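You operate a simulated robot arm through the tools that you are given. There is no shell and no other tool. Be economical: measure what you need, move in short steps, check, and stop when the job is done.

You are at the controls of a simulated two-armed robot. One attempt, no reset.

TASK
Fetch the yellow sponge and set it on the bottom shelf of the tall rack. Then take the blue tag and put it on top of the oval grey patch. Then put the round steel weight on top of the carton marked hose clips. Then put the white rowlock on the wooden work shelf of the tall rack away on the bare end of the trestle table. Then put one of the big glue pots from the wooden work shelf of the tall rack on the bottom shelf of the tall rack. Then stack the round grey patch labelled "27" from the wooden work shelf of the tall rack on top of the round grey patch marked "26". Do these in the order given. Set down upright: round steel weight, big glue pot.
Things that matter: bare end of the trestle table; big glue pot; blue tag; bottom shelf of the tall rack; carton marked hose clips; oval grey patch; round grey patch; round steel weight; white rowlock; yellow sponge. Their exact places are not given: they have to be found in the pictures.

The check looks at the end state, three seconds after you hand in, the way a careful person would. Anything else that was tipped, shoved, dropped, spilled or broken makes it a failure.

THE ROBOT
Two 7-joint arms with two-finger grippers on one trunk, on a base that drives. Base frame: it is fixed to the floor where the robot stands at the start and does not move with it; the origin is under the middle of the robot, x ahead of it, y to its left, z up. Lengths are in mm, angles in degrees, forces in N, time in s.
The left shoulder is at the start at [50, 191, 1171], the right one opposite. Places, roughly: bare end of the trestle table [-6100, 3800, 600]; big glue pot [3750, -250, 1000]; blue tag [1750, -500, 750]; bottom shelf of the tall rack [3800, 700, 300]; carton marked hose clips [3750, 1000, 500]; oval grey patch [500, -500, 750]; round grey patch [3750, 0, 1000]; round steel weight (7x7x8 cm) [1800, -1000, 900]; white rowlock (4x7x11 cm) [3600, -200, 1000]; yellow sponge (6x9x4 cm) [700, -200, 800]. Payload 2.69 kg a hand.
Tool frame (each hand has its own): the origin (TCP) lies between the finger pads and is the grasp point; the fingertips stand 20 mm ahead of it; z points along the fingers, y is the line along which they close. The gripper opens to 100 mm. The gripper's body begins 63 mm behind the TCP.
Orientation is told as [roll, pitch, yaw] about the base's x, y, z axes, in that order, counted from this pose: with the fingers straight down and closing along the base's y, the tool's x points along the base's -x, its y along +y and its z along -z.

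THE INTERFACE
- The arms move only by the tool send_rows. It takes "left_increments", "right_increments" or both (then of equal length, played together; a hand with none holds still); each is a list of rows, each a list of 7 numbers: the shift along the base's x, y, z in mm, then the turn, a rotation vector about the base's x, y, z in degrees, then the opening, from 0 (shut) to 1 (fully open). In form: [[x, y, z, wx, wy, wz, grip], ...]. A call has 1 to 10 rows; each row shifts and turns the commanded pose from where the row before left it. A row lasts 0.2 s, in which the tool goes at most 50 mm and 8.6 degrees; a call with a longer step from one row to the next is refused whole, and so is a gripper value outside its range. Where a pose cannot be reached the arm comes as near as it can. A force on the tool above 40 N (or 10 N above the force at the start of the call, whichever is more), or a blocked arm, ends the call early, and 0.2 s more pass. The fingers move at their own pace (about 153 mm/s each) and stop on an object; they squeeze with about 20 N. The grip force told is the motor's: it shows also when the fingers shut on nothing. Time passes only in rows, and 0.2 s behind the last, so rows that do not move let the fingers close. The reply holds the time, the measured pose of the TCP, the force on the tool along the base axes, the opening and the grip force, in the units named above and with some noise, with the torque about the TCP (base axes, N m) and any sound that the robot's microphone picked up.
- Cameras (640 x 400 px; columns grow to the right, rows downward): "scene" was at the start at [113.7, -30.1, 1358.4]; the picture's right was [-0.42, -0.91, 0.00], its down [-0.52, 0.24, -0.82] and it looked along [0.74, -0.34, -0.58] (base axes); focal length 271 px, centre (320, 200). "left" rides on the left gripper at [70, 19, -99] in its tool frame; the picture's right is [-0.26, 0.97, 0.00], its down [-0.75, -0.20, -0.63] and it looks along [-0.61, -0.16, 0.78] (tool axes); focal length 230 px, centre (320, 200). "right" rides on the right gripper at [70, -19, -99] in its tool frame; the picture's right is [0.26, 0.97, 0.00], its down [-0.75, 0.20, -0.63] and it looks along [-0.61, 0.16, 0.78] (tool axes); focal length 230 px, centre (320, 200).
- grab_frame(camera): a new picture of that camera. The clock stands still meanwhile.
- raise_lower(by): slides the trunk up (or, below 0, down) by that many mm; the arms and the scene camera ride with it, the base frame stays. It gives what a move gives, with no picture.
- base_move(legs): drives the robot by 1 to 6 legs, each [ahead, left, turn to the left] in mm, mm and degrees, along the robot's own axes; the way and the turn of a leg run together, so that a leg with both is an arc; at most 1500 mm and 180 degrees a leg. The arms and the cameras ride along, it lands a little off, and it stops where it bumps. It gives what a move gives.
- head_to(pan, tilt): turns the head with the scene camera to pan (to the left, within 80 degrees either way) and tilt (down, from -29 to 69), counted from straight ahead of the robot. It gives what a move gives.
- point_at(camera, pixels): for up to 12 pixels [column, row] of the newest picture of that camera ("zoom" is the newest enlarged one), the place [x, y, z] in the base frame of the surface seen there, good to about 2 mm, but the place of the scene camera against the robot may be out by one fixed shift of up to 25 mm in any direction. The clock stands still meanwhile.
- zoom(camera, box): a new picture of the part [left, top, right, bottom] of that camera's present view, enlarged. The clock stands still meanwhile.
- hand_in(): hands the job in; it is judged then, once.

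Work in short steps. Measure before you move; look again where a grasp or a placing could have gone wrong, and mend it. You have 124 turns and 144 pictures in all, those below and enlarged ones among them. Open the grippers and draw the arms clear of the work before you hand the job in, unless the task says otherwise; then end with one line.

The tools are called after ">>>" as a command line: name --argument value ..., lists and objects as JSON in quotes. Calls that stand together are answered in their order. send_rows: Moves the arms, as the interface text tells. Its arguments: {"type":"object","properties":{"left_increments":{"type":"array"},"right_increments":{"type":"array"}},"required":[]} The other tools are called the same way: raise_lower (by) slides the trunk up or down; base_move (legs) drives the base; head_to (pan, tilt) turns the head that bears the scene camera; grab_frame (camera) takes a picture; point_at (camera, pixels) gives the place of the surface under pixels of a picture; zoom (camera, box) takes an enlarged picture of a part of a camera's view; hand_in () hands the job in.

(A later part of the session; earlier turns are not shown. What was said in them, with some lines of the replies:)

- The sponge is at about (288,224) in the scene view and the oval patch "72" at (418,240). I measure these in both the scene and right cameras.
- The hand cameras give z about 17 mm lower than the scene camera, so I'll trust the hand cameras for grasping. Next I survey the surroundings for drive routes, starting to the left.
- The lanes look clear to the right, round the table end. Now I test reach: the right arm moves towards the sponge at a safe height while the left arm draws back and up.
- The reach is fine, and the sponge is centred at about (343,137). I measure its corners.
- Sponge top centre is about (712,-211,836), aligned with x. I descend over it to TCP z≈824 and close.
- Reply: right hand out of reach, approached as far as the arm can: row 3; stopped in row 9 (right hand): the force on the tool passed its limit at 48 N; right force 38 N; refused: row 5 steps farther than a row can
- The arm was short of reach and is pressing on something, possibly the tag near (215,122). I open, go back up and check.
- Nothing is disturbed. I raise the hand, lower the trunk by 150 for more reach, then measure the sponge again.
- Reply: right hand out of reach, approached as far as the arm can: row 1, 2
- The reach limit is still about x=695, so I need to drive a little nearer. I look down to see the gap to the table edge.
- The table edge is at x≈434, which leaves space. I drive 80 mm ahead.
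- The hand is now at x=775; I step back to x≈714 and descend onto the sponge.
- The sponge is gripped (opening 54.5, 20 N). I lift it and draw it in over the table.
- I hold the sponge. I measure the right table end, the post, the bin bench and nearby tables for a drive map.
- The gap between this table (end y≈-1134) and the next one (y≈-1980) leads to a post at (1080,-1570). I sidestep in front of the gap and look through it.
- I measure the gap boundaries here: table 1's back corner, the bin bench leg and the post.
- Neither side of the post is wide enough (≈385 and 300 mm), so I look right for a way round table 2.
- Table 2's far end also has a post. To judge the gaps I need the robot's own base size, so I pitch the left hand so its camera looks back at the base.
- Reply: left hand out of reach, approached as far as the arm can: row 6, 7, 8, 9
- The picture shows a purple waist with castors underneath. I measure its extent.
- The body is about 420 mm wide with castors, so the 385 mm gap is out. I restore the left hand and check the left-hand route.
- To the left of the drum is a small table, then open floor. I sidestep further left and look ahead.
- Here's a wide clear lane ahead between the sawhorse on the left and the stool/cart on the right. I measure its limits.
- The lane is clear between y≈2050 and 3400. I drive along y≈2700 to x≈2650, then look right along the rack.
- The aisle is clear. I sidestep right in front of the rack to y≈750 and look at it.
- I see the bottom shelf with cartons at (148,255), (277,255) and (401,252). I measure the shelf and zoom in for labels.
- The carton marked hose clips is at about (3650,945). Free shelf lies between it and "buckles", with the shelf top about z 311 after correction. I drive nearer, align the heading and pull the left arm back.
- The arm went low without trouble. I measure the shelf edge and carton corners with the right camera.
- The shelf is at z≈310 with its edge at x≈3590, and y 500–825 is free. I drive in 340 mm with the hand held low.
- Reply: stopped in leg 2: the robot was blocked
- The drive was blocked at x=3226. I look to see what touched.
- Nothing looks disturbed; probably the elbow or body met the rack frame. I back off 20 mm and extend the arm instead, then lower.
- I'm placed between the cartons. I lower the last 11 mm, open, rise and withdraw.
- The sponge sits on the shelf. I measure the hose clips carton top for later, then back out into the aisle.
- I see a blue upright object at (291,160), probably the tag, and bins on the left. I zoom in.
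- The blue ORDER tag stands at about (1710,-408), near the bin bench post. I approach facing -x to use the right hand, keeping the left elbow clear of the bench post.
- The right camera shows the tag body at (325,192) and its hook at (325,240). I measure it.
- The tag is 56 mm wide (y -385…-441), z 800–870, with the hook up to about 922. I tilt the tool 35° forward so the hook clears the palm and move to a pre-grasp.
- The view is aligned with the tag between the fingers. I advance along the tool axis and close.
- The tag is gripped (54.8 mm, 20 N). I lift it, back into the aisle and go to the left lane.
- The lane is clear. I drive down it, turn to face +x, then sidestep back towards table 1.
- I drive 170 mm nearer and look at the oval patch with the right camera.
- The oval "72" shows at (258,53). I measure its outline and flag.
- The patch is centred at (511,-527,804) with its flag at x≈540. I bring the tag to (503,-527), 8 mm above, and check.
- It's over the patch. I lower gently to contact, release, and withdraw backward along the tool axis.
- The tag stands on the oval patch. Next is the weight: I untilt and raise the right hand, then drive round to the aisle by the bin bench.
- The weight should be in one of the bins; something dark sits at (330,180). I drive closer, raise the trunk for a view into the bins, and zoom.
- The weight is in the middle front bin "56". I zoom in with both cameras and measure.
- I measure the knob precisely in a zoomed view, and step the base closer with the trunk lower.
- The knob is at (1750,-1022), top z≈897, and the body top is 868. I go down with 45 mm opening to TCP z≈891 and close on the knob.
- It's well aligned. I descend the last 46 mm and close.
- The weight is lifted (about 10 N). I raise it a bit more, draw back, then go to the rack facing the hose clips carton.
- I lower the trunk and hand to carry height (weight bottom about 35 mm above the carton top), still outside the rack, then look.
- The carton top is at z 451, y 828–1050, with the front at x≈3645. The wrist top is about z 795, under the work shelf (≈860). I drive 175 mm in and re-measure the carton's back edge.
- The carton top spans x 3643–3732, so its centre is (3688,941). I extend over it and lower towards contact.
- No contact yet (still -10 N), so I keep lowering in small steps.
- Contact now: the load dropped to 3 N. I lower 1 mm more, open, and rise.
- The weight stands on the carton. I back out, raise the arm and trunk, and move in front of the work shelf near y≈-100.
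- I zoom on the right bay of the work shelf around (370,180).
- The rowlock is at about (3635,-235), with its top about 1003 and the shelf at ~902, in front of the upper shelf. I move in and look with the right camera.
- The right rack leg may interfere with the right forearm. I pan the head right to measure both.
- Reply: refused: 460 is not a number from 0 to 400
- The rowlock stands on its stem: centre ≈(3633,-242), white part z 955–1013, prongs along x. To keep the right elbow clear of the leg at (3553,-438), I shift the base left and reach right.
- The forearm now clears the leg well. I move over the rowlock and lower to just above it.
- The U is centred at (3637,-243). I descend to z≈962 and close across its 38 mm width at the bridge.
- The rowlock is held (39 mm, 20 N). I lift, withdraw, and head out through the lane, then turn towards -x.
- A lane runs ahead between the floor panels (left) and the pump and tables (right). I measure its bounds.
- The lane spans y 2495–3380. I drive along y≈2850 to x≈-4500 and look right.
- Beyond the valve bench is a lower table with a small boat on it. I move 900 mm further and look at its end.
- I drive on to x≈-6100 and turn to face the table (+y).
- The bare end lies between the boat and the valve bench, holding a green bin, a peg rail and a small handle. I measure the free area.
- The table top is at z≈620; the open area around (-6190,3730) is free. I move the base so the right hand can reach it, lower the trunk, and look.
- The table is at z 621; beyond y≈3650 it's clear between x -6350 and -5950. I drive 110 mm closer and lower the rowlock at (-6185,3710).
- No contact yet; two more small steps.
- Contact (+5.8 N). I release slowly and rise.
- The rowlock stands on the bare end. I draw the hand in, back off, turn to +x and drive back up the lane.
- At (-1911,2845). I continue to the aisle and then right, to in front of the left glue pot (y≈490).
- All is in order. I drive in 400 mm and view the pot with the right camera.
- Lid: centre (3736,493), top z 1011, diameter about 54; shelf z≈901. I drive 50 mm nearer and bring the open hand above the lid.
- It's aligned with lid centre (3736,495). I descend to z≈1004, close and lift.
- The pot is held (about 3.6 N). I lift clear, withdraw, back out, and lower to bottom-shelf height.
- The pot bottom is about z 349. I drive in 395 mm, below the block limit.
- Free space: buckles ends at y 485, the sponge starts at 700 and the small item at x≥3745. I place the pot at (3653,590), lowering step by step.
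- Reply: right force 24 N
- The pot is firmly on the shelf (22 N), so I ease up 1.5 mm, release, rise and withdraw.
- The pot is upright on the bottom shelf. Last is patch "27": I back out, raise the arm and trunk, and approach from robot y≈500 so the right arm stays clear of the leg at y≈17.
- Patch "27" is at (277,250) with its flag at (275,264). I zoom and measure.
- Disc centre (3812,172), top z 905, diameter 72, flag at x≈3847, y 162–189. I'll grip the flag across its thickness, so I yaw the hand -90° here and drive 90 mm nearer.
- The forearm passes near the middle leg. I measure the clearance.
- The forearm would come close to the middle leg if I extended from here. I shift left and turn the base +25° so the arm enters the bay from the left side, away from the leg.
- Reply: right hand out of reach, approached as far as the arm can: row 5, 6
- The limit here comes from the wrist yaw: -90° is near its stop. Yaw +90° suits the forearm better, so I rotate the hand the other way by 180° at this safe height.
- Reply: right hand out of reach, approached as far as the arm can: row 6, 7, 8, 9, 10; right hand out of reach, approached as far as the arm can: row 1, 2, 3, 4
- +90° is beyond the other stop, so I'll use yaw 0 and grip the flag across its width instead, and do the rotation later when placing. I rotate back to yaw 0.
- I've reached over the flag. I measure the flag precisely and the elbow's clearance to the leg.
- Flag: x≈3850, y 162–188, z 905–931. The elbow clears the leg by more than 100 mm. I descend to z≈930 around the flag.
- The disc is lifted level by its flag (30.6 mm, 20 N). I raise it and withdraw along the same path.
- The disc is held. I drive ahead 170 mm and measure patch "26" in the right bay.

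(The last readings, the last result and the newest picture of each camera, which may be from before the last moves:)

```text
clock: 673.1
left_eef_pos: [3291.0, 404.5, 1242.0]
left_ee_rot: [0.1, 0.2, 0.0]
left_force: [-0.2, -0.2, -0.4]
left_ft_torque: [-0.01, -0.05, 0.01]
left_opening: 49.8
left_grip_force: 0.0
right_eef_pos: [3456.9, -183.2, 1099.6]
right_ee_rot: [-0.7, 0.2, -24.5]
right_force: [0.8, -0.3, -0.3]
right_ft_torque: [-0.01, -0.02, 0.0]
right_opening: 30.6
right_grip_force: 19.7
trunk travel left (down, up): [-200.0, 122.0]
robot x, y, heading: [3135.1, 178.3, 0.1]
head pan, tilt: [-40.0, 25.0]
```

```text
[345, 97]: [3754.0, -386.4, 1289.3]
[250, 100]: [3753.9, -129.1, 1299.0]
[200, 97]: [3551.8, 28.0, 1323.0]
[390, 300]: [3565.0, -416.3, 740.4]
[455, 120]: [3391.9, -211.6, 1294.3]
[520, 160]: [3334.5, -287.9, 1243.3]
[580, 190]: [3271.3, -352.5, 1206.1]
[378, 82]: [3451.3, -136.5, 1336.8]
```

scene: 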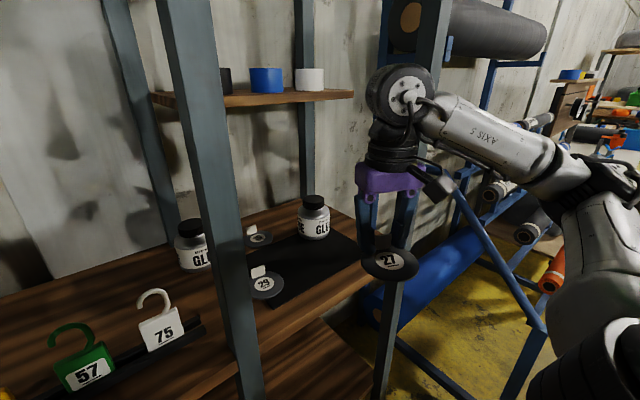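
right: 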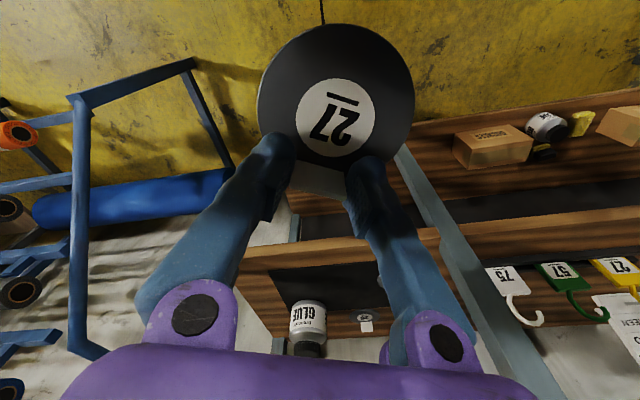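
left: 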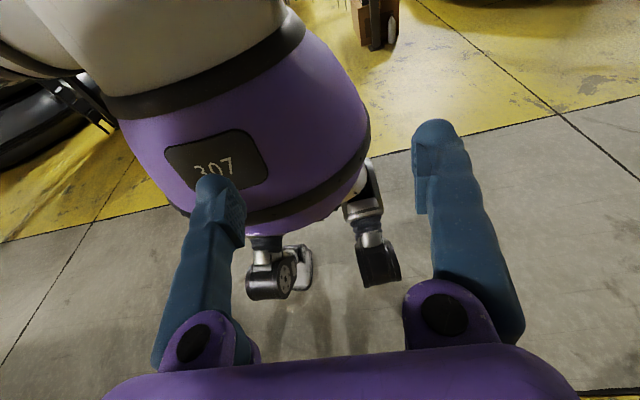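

Patch 26: centre (3857,-163), flag at x≈3888. I'll set 27's centre at about (3847,-163) with its flag turned to the -y side, so I rotate the hand to yaw -90, lower to z≈987 (under the upper shelf), and drive closer.

>>> send_rows --right_increments '[[0, 0, -14, 0, 0, -8.2, 0.1], [0, 0, -14, 0, 0, -8.2, 0.1], [0, 0, -14, 0, 0, -8.2, 0.1], [0, 0, -14, 0, 0, -8.2, 0.1], [0, 0, -14, 0, 0, -8.2, 0.1], [0, 0, -14, 0, 0, -8.2, 0.1], [0, 0, -14, 0, 0, -8.2, 0.1], [0, 0, -14, 0, 0, -8.2, 0.1]]'

>>> base_move --legs '[[0, -55, 0], [75, 0, 0]]'

>>> grab_frame --camera "scene"

>>> grab_frame --camera "right"

```text
clock: 674.9
left_eef_pos: [3291.5, 404.3, 1242.2]
left_ee_rot: [0.1, 0.2, 0.1]
left_force: [-1.0, 0.6, -0.4]
left_ft_torque: [0.02, 0.02, 0.01]
left_opening: 50.1
left_grip_force: 0.0
right_eef_pos: [3456.7, -183.4, 987.9]
right_ee_rot: [-0.7, 0.2, -90.3]
right_force: [0.2, 0.4, 0.2]
right_ft_torque: [0.01, -0.01, 0.01]
right_opening: 30.5
right_grip_force: 19.9
trunk travel left (down, up): [-200.0, 122.0]
robot x, y, heading: [3133.8, 178.9, -0.1]
head pan, tilt: [-40.0, 25.0]
```

```text
clock: 676.8
left_eef_pos: [3357.4, 353.9, 1241.2]
left_ee_rot: [0.1, 0.2, 0.3]
left_force: [-0.2, 0.1, -0.2]
left_ft_torque: [-0.02, -0.07, 0.02]
left_opening: 50.0
left_grip_force: 0.0
right_eef_pos: [3527.3, -235.6, 987.6]
right_ee_rot: [-0.7, 0.1, -90.1]
right_force: [-0.4, 0.0, 0.5]
right_ft_torque: [-0.01, -0.02, 0.03]
right_opening: 30.8
right_grip_force: 20.1
trunk travel left (down, up): [-200.0, 122.0]
robot x, y, heading: [3208.5, 127.2, 0.2]
head pan, tilt: [-40.0, 25.0]
stopped in leg 2: the robot was blocked; the commanded pose is now the measured one
```

```text
38 pictures are left
```

scene: 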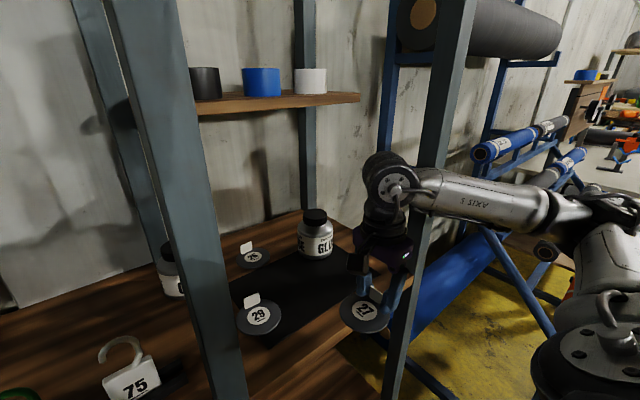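

```text
37 pictures are left
```

right: 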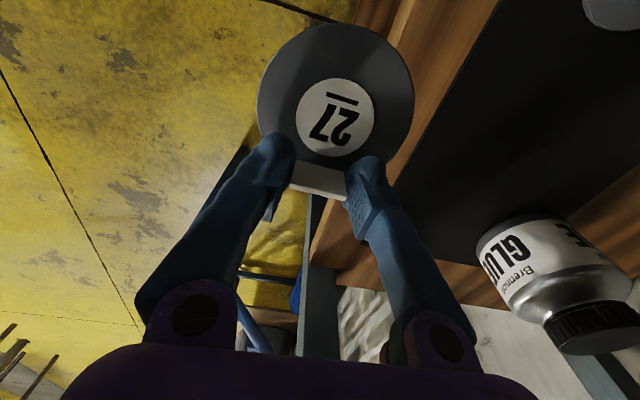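

The base touched the rack frame; I back off 15 mm. Then I extend the arm in to x≈3740, clear under the upper shelf.

>>> base_move --legs '[[-15, 0, 0]]'

>>> send_rows --right_increments '[[20, 8, 0, 0, 0, 0, 0.1], [30, 8, 0, 0, 0, 0, 0.1], [30, 8, 0, 0, 0, 0, 0.1], [30, 8, 0, 0, 0, 0, 0.1], [30, 8, -5, 0, 0, 0, 0.1], [30, 0, -5, 0, 0, 0, 0.1], [30, 0, -5, 0, 0, 0, 0.1], [25, 0, -5, 0, 0, 0, 0.1]]'

>>> grab_frame --camera "scene"

>>> grab_frame --camera "right"

```text
clock: 677.6
left_eef_pos: [3343.5, 352.0, 1241.9]
left_ee_rot: [0.1, 0.3, 0.3]
left_force: [-0.3, 0.2, -0.6]
left_ft_torque: [0.03, 0.0, 0.0]
left_opening: 49.8
left_grip_force: 0.1
right_eef_pos: [3510.8, -235.3, 987.6]
right_ee_rot: [-0.7, 0.2, -90.0]
right_force: [-0.6, 0.2, 0.9]
right_ft_torque: [-0.06, -0.02, 0.0]
right_opening: 30.5
right_grip_force: 19.3
trunk travel left (down, up): [-200.0, 122.0]
robot x, y, heading: [3188.1, 128.6, 0.2]
head pan, tilt: [-40.0, 25.0]
```

```text
clock: 679.4
left_eef_pos: [3343.4, 352.0, 1240.7]
left_ee_rot: [0.1, 0.4, 0.3]
left_force: [0.3, -0.3, 0.3]
left_ft_torque: [-0.01, 0.01, 0.02]
left_opening: 50.1
left_grip_force: 0.1
right_eef_pos: [3737.4, -196.1, 968.0]
right_ee_rot: [-0.6, 0.1, -90.0]
right_force: [0.6, -0.1, -0.7]
right_ft_torque: [0.0, -0.02, 0.0]
right_opening: 30.6
right_grip_force: 19.9
trunk travel left (down, up): [-200.0, 122.0]
robot x, y, heading: [3188.4, 124.0, 0.4]
head pan, tilt: [-40.0, 25.0]
```

```text
36 pictures are left
```

scene: 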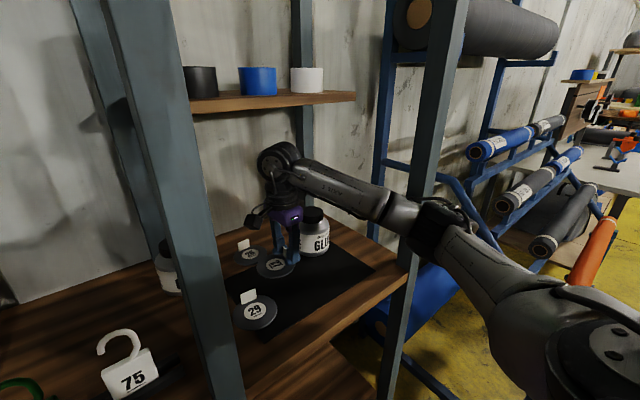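

```text
35 pictures are left
```

right: 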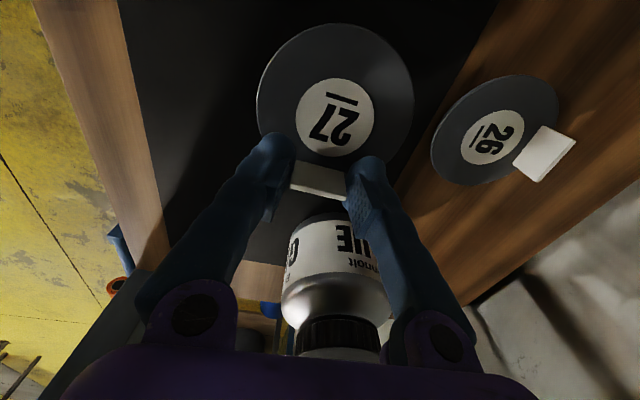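

The elbow looks near the right leg at (430,200). I measure it, and re-measure patches 26 and 27.

>>> point_at --camera "scene" --pixels '[[395, 210], [435, 225], [385, 200], [445, 205], [427, 120], [410, 280], [270, 155], [480, 250]]'

>>> point_at --camera "right" --pixels '[[497, 135], [435, 165], [556, 105], [505, 77], [470, 183], [545, 152], [520, 155], [550, 135], [336, 117], [262, 85], [410, 80], [330, 28]]'

```text
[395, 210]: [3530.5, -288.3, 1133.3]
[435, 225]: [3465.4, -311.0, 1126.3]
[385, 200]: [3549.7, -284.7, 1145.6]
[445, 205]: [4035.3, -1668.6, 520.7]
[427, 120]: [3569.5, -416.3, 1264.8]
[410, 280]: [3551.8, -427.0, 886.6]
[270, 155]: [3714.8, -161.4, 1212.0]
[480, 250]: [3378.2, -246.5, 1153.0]
```

```text
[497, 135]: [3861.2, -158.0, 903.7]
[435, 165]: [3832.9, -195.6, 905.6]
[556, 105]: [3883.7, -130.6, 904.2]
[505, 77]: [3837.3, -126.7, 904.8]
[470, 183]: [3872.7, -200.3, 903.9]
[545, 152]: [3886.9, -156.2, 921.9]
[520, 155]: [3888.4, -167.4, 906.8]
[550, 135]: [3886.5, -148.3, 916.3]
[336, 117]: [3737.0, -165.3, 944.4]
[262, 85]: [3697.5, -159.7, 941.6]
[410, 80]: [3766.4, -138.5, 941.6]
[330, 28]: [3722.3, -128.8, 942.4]
```

Both discs have radius ≈39.5; 26's flag front is at x 3887, so I put 27's centre at x≈3843, y≈-163. I extend 106 mm at this height.

>>> send_rows --right_increments '[[25, 0, 0, 0, 0, 0, 0.1], [30, 1, 0, 0, 0, 0, 0.1], [30, 1, 0, 0, 0, 0, 0.1], [21, 0, 0, 0, 0, 0, 0.1], [0, 0, -10, 0, 0, 0, 0.1], [0, 0, -8, 0, 0, 0, 0.1]]'

>>> grab_frame --camera "right"

>>> zoom --camera "scene" --box '[200, 130, 380, 300]'

```text
clock: 680.8
left_eef_pos: [3343.1, 350.7, 1241.5]
left_ee_rot: [0.1, 0.2, 0.3]
left_force: [0.9, 0.6, 0.3]
left_ft_torque: [0.01, 0.0, 0.0]
left_opening: 50.2
left_grip_force: 0.1
right_eef_pos: [3844.4, -192.7, 949.8]
right_ee_rot: [-0.7, 0.1, -90.0]
right_force: [-0.4, 0.3, -1.0]
right_ft_torque: [0.02, 0.02, 0.04]
right_opening: 30.4
right_grip_force: 20.2
trunk travel left (down, up): [-200.0, 122.0]
robot x, y, heading: [3190.8, 126.6, 0.3]
head pan, tilt: [-40.0, 25.0]
```

```text
34 pictures are left
```

right: 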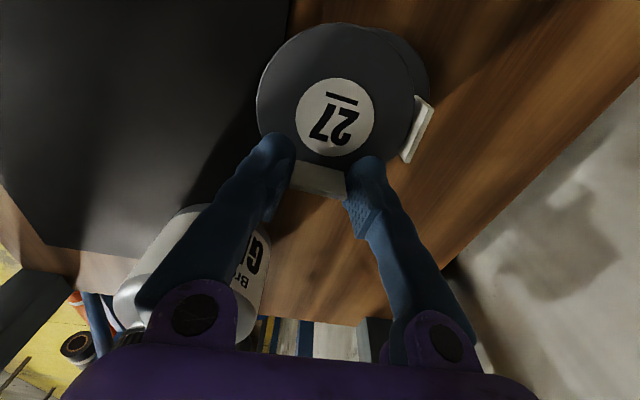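

```text
2.35 times, centred on (290, 215) of scene
```

zoom: 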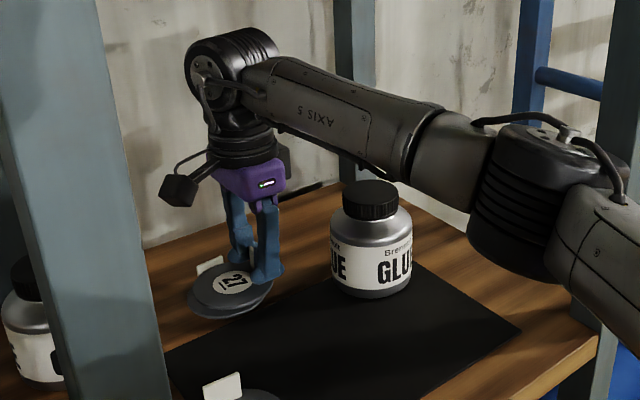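

It's stacked over 26 with the rim just clear of 26's flag. I lower gently towards contact at about z 935.

>>> send_rows --right_increments '[[0, 0, -6, 0, 0, 0, 0.1], [0, 0, -4, 0, 0, 0, 0.1], [0, 0, -2, 0, 0, 0, 0.1], [0, 0, 0, 0, 0, 0, 0.1]]'

>>> send_rows --right_increments '[[0, 0, -1.5, 0, 0, 0, 0.1], [0, 0, -1, 0, 0, 0, 0.1], [0, 0, 0, 0, 0, 0, 0.1]]'

>>> grab_frame --camera "right"

```text
clock: 681.8
left_eef_pos: [3344.9, 351.5, 1242.8]
left_ee_rot: [0.1, 0.2, 0.2]
left_force: [-0.3, -0.2, -0.5]
left_ft_torque: [0.01, -0.01, 0.0]
left_opening: 50.0
left_grip_force: 0.0
right_eef_pos: [3843.2, -192.7, 938.1]
right_ee_rot: [-0.7, 0.1, -90.0]
right_force: [0.0, -0.4, -0.9]
right_ft_torque: [-0.02, 0.03, 0.01]
right_opening: 30.7
right_grip_force: 20.3
trunk travel left (down, up): [-200.0, 122.0]
robot x, y, heading: [3192.2, 126.9, 0.1]
head pan, tilt: [-40.0, 25.0]
```

```text
clock: 682.6
left_eef_pos: [3345.6, 352.3, 1241.4]
left_ee_rot: [0.1, 0.3, 0.3]
left_force: [0.0, -0.1, 0.3]
left_ft_torque: [0.04, -0.02, -0.01]
left_opening: 49.7
left_grip_force: 0.2
right_eef_pos: [3843.4, -192.2, 936.5]
right_ee_rot: [-0.7, 0.1, -90.0]
right_force: [-0.4, -0.2, -1.1]
right_ft_torque: [-0.05, -0.02, 0.04]
right_opening: 30.5
right_grip_force: 19.9
trunk travel left (down, up): [-200.0, 122.0]
robot x, y, heading: [3189.1, 128.3, 0.3]
head pan, tilt: [-40.0, 25.0]
```

```text
32 pictures are left
```

right: 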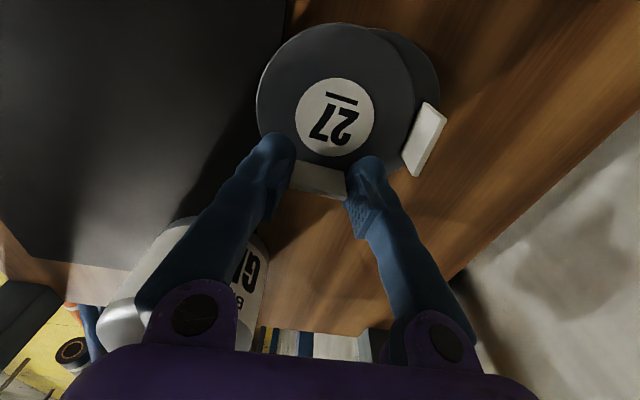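

>>> send_rows --right_increments '[[-3, 0, 0, 0, 0, 0, 0.1], [0, 0, -1, 0, 0, 0, 0.1], [0, 0, -1, 0, 0, 0, 0.1], [0, 0, 0, 0, 0, 0, 0.1]]'

>>> send_rows --right_increments '[[0, 0, -1, 0, 0, 0, 0.1], [0, 0, 0, 0, 0, 0, 0.1]]'

```text
clock: 683.6
left_eef_pos: [3344.9, 351.9, 1240.8]
left_ee_rot: [0.1, 0.3, 0.3]
left_force: [0.0, -0.6, -0.3]
left_ft_torque: [-0.01, 0.01, 0.01]
left_opening: 50.0
left_grip_force: 0.0
right_eef_pos: [3840.3, -193.8, 933.8]
right_ee_rot: [-0.7, 0.2, -90.0]
right_force: [-0.3, -0.5, 0.6]
right_ft_torque: [0.04, -0.02, 0.01]
right_opening: 30.6
right_grip_force: 20.2
trunk travel left (down, up): [-200.0, 122.0]
robot x, y, heading: [3189.5, 123.5, 0.4]
head pan, tilt: [-40.0, 25.0]
```

```text
clock: 684.2
left_eef_pos: [3344.1, 351.3, 1240.7]
left_ee_rot: [0.1, 0.4, 0.3]
left_force: [0.0, 0.5, 0.3]
left_ft_torque: [0.04, 0.02, 0.0]
left_opening: 49.9
left_grip_force: 0.0
right_eef_pos: [3840.4, -194.2, 932.1]
right_ee_rot: [-0.6, 0.2, -90.0]
right_force: [-0.9, -0.6, 3.3]
right_ft_torque: [0.11, -0.09, -0.02]
right_opening: 30.8
right_grip_force: 19.9
trunk travel left (down, up): [-200.0, 122.0]
robot x, y, heading: [3185.9, 124.1, 0.3]
head pan, tilt: [-40.0, 25.0]
```

Contact (3.3 N). I open modestly, rise 38 mm and withdraw straight out.

>>> send_rows --right_increments '[[0, 0, 0, 0, 0, 0, 0.4], [0, 0, 0, 0, 0, 0, 0.5], [0, 0, 0, 0, 0, 0, 0.5], [0, 0, 12, 0, 0, 0, 0.5], [0, 0, 26, 0, 0, 0, 0.5], [-10, 0, 5, 0, 0, 0, 0.5], [-30, 0, 0, 0, 0, 0, 0.5], [-35, 0, 0, 0, 0, 0, 0.5], [-35, 0, 0, 0, 0, 0, 0.5]]'

>>> grab_frame --camera "right"

>>> zoom --camera "scene" --box '[200, 130, 380, 300]'

```text
clock: 686.2
left_eef_pos: [3343.7, 351.4, 1241.8]
left_ee_rot: [0.1, 0.3, 0.3]
left_force: [0.6, -0.6, 1.1]
left_ft_torque: [0.0, 0.0, 0.02]
left_opening: 49.9
left_grip_force: 0.0
right_eef_pos: [3730.2, -192.7, 977.2]
right_ee_rot: [-0.6, 0.0, -90.0]
right_force: [0.6, 0.1, -0.2]
right_ft_torque: [-0.01, -0.06, 0.03]
right_opening: 49.8
right_grip_force: 0.1
trunk travel left (down, up): [-200.0, 122.0]
robot x, y, heading: [3192.2, 126.2, 0.2]
head pan, tilt: [-40.0, 25.0]
```

```text
31 pictures are left
```

right: 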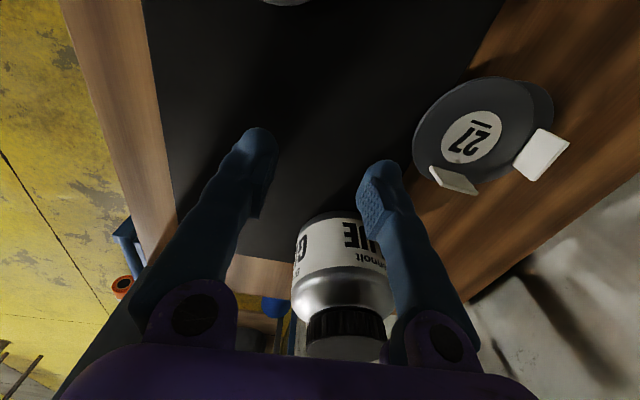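

```text
2.35 times, centred on (290, 215) of scene
5 turns are left
```

zoom: 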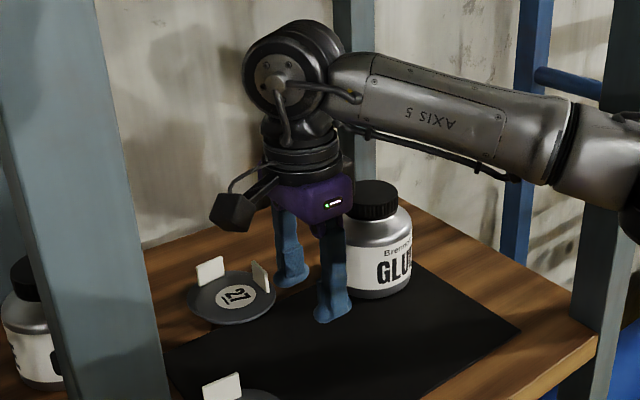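

27 rests flat on 26. I withdraw the arm along the entry path, open both grippers and back off.

>>> send_rows --right_increments '[[-30, 0, 5, 0, 0, 0, 0.5], [-30, 0, 5, 0, 0, 0, 0.5], [-30, 0, 5, 0, 0, 0, 0.5], [-30, -8, 0, 0, 0, 0, 0.5], [-30, -8, 0, 0, 0, 0, 0.5], [-30, -8, 0, 0, 0, 0, 0.5], [-30, -8, 0, 0, 0, 0, 0.5], [-10, 0, 0, 0, 0, 0, 0.5]]'

>>> base_move --legs '[[-300, 0, 0]]'

>>> send_rows --right_increments '[[0, 0, 0, 0, 0, 0, 1], [0, 0, 0, 0, 0, 0, 1]]' --left_increments '[[0, 0, 0, 0, 0, 0, 1], [0, 0, 0, 0, 0, 0, 1]]'

>>> head_to --pan 0 --tilt 30

>>> grab_frame --camera "scene"

```text
clock: 688.0
left_eef_pos: [3345.0, 351.9, 1241.9]
left_ee_rot: [0.2, 0.2, 0.2]
left_force: [0.2, -0.5, -0.3]
left_ft_torque: [0.0, -0.03, 0.0]
left_opening: 49.9
left_grip_force: 0.0
right_eef_pos: [3510.2, -225.7, 991.7]
right_ee_rot: [-0.8, 0.1, -90.0]
right_force: [0.6, 0.3, -0.7]
right_ft_torque: [-0.01, -0.01, -0.02]
right_opening: 49.9
right_grip_force: 0.1
trunk travel left (down, up): [-200.0, 122.0]
robot x, y, heading: [3190.4, 124.5, 0.2]
head pan, tilt: [-40.0, 25.0]
```

```text
clock: 690.0
left_eef_pos: [3043.4, 351.0, 1240.3]
left_ee_rot: [0.1, 0.3, 0.3]
left_force: [0.0, -0.4, 0.6]
left_ft_torque: [0.0, -0.04, 0.01]
left_opening: 49.9
left_grip_force: 0.0
right_eef_pos: [3209.7, -227.6, 990.1]
right_ee_rot: [-0.7, 0.3, -90.0]
right_force: [-0.2, 0.7, -0.6]
right_ft_torque: [0.0, -0.01, -0.01]
right_opening: 50.0
right_grip_force: 0.0
trunk travel left (down, up): [-200.0, 122.0]
robot x, y, heading: [2890.3, 124.3, 0.3]
head pan, tilt: [-40.0, 25.0]
```

```text
clock: 690.6
left_eef_pos: [3043.3, 349.8, 1241.8]
left_ee_rot: [0.2, 0.3, 0.3]
left_force: [0.3, -1.2, 0.0]
left_ft_torque: [-0.03, -0.02, 0.01]
left_opening: 99.9
left_grip_force: 0.0
right_eef_pos: [3210.8, -227.2, 990.9]
right_ee_rot: [-0.7, 0.1, -90.0]
right_force: [-0.3, -0.2, 0.3]
right_ft_torque: [-0.01, 0.0, 0.01]
right_opening: 100.4
right_grip_force: 0.1
trunk travel left (down, up): [-200.0, 122.0]
robot x, y, heading: [2889.9, 128.0, 0.3]
head pan, tilt: [-40.0, 25.0]
```

```text
clock: 691.7
left_eef_pos: [3044.1, 350.2, 1242.1]
left_ee_rot: [0.1, 0.3, 0.3]
left_force: [0.3, -0.3, -0.7]
left_ft_torque: [0.0, 0.0, 0.0]
left_opening: 100.2
left_grip_force: 0.1
right_eef_pos: [3209.7, -227.7, 991.1]
right_ee_rot: [-0.7, 0.2, -90.0]
right_force: [0.4, 0.2, 0.9]
right_ft_torque: [-0.03, 0.0, -0.01]
right_opening: 100.1
right_grip_force: 0.0
trunk travel left (down, up): [-200.0, 122.0]
robot x, y, heading: [2890.6, 125.7, 0.5]
head pan, tilt: [0.0, 30.0]
```

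```text
29 pictures are left
4 turns are left
```

scene: 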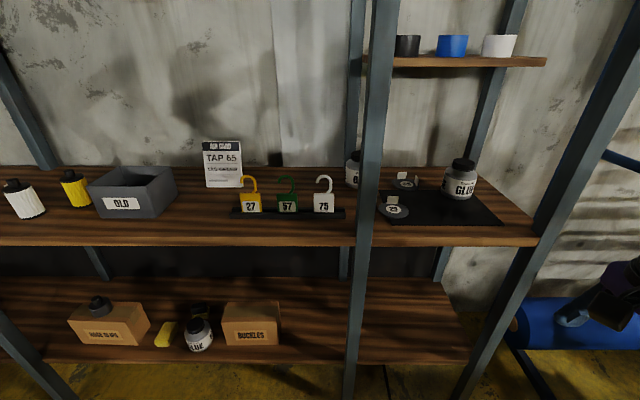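

The picture shows everything where it should be: weight on the hose clips carton, sponge and glue pot on the bottom shelf, 27 on 26, and the rest undisturbed. I hand in.

>>> hand_in

```text
The job is handed in.
```

All six placements were made in the order you gave, and the job is handed in. The tag and the rowlock were last checked right after I placed them; the rack items look right in the final picture.
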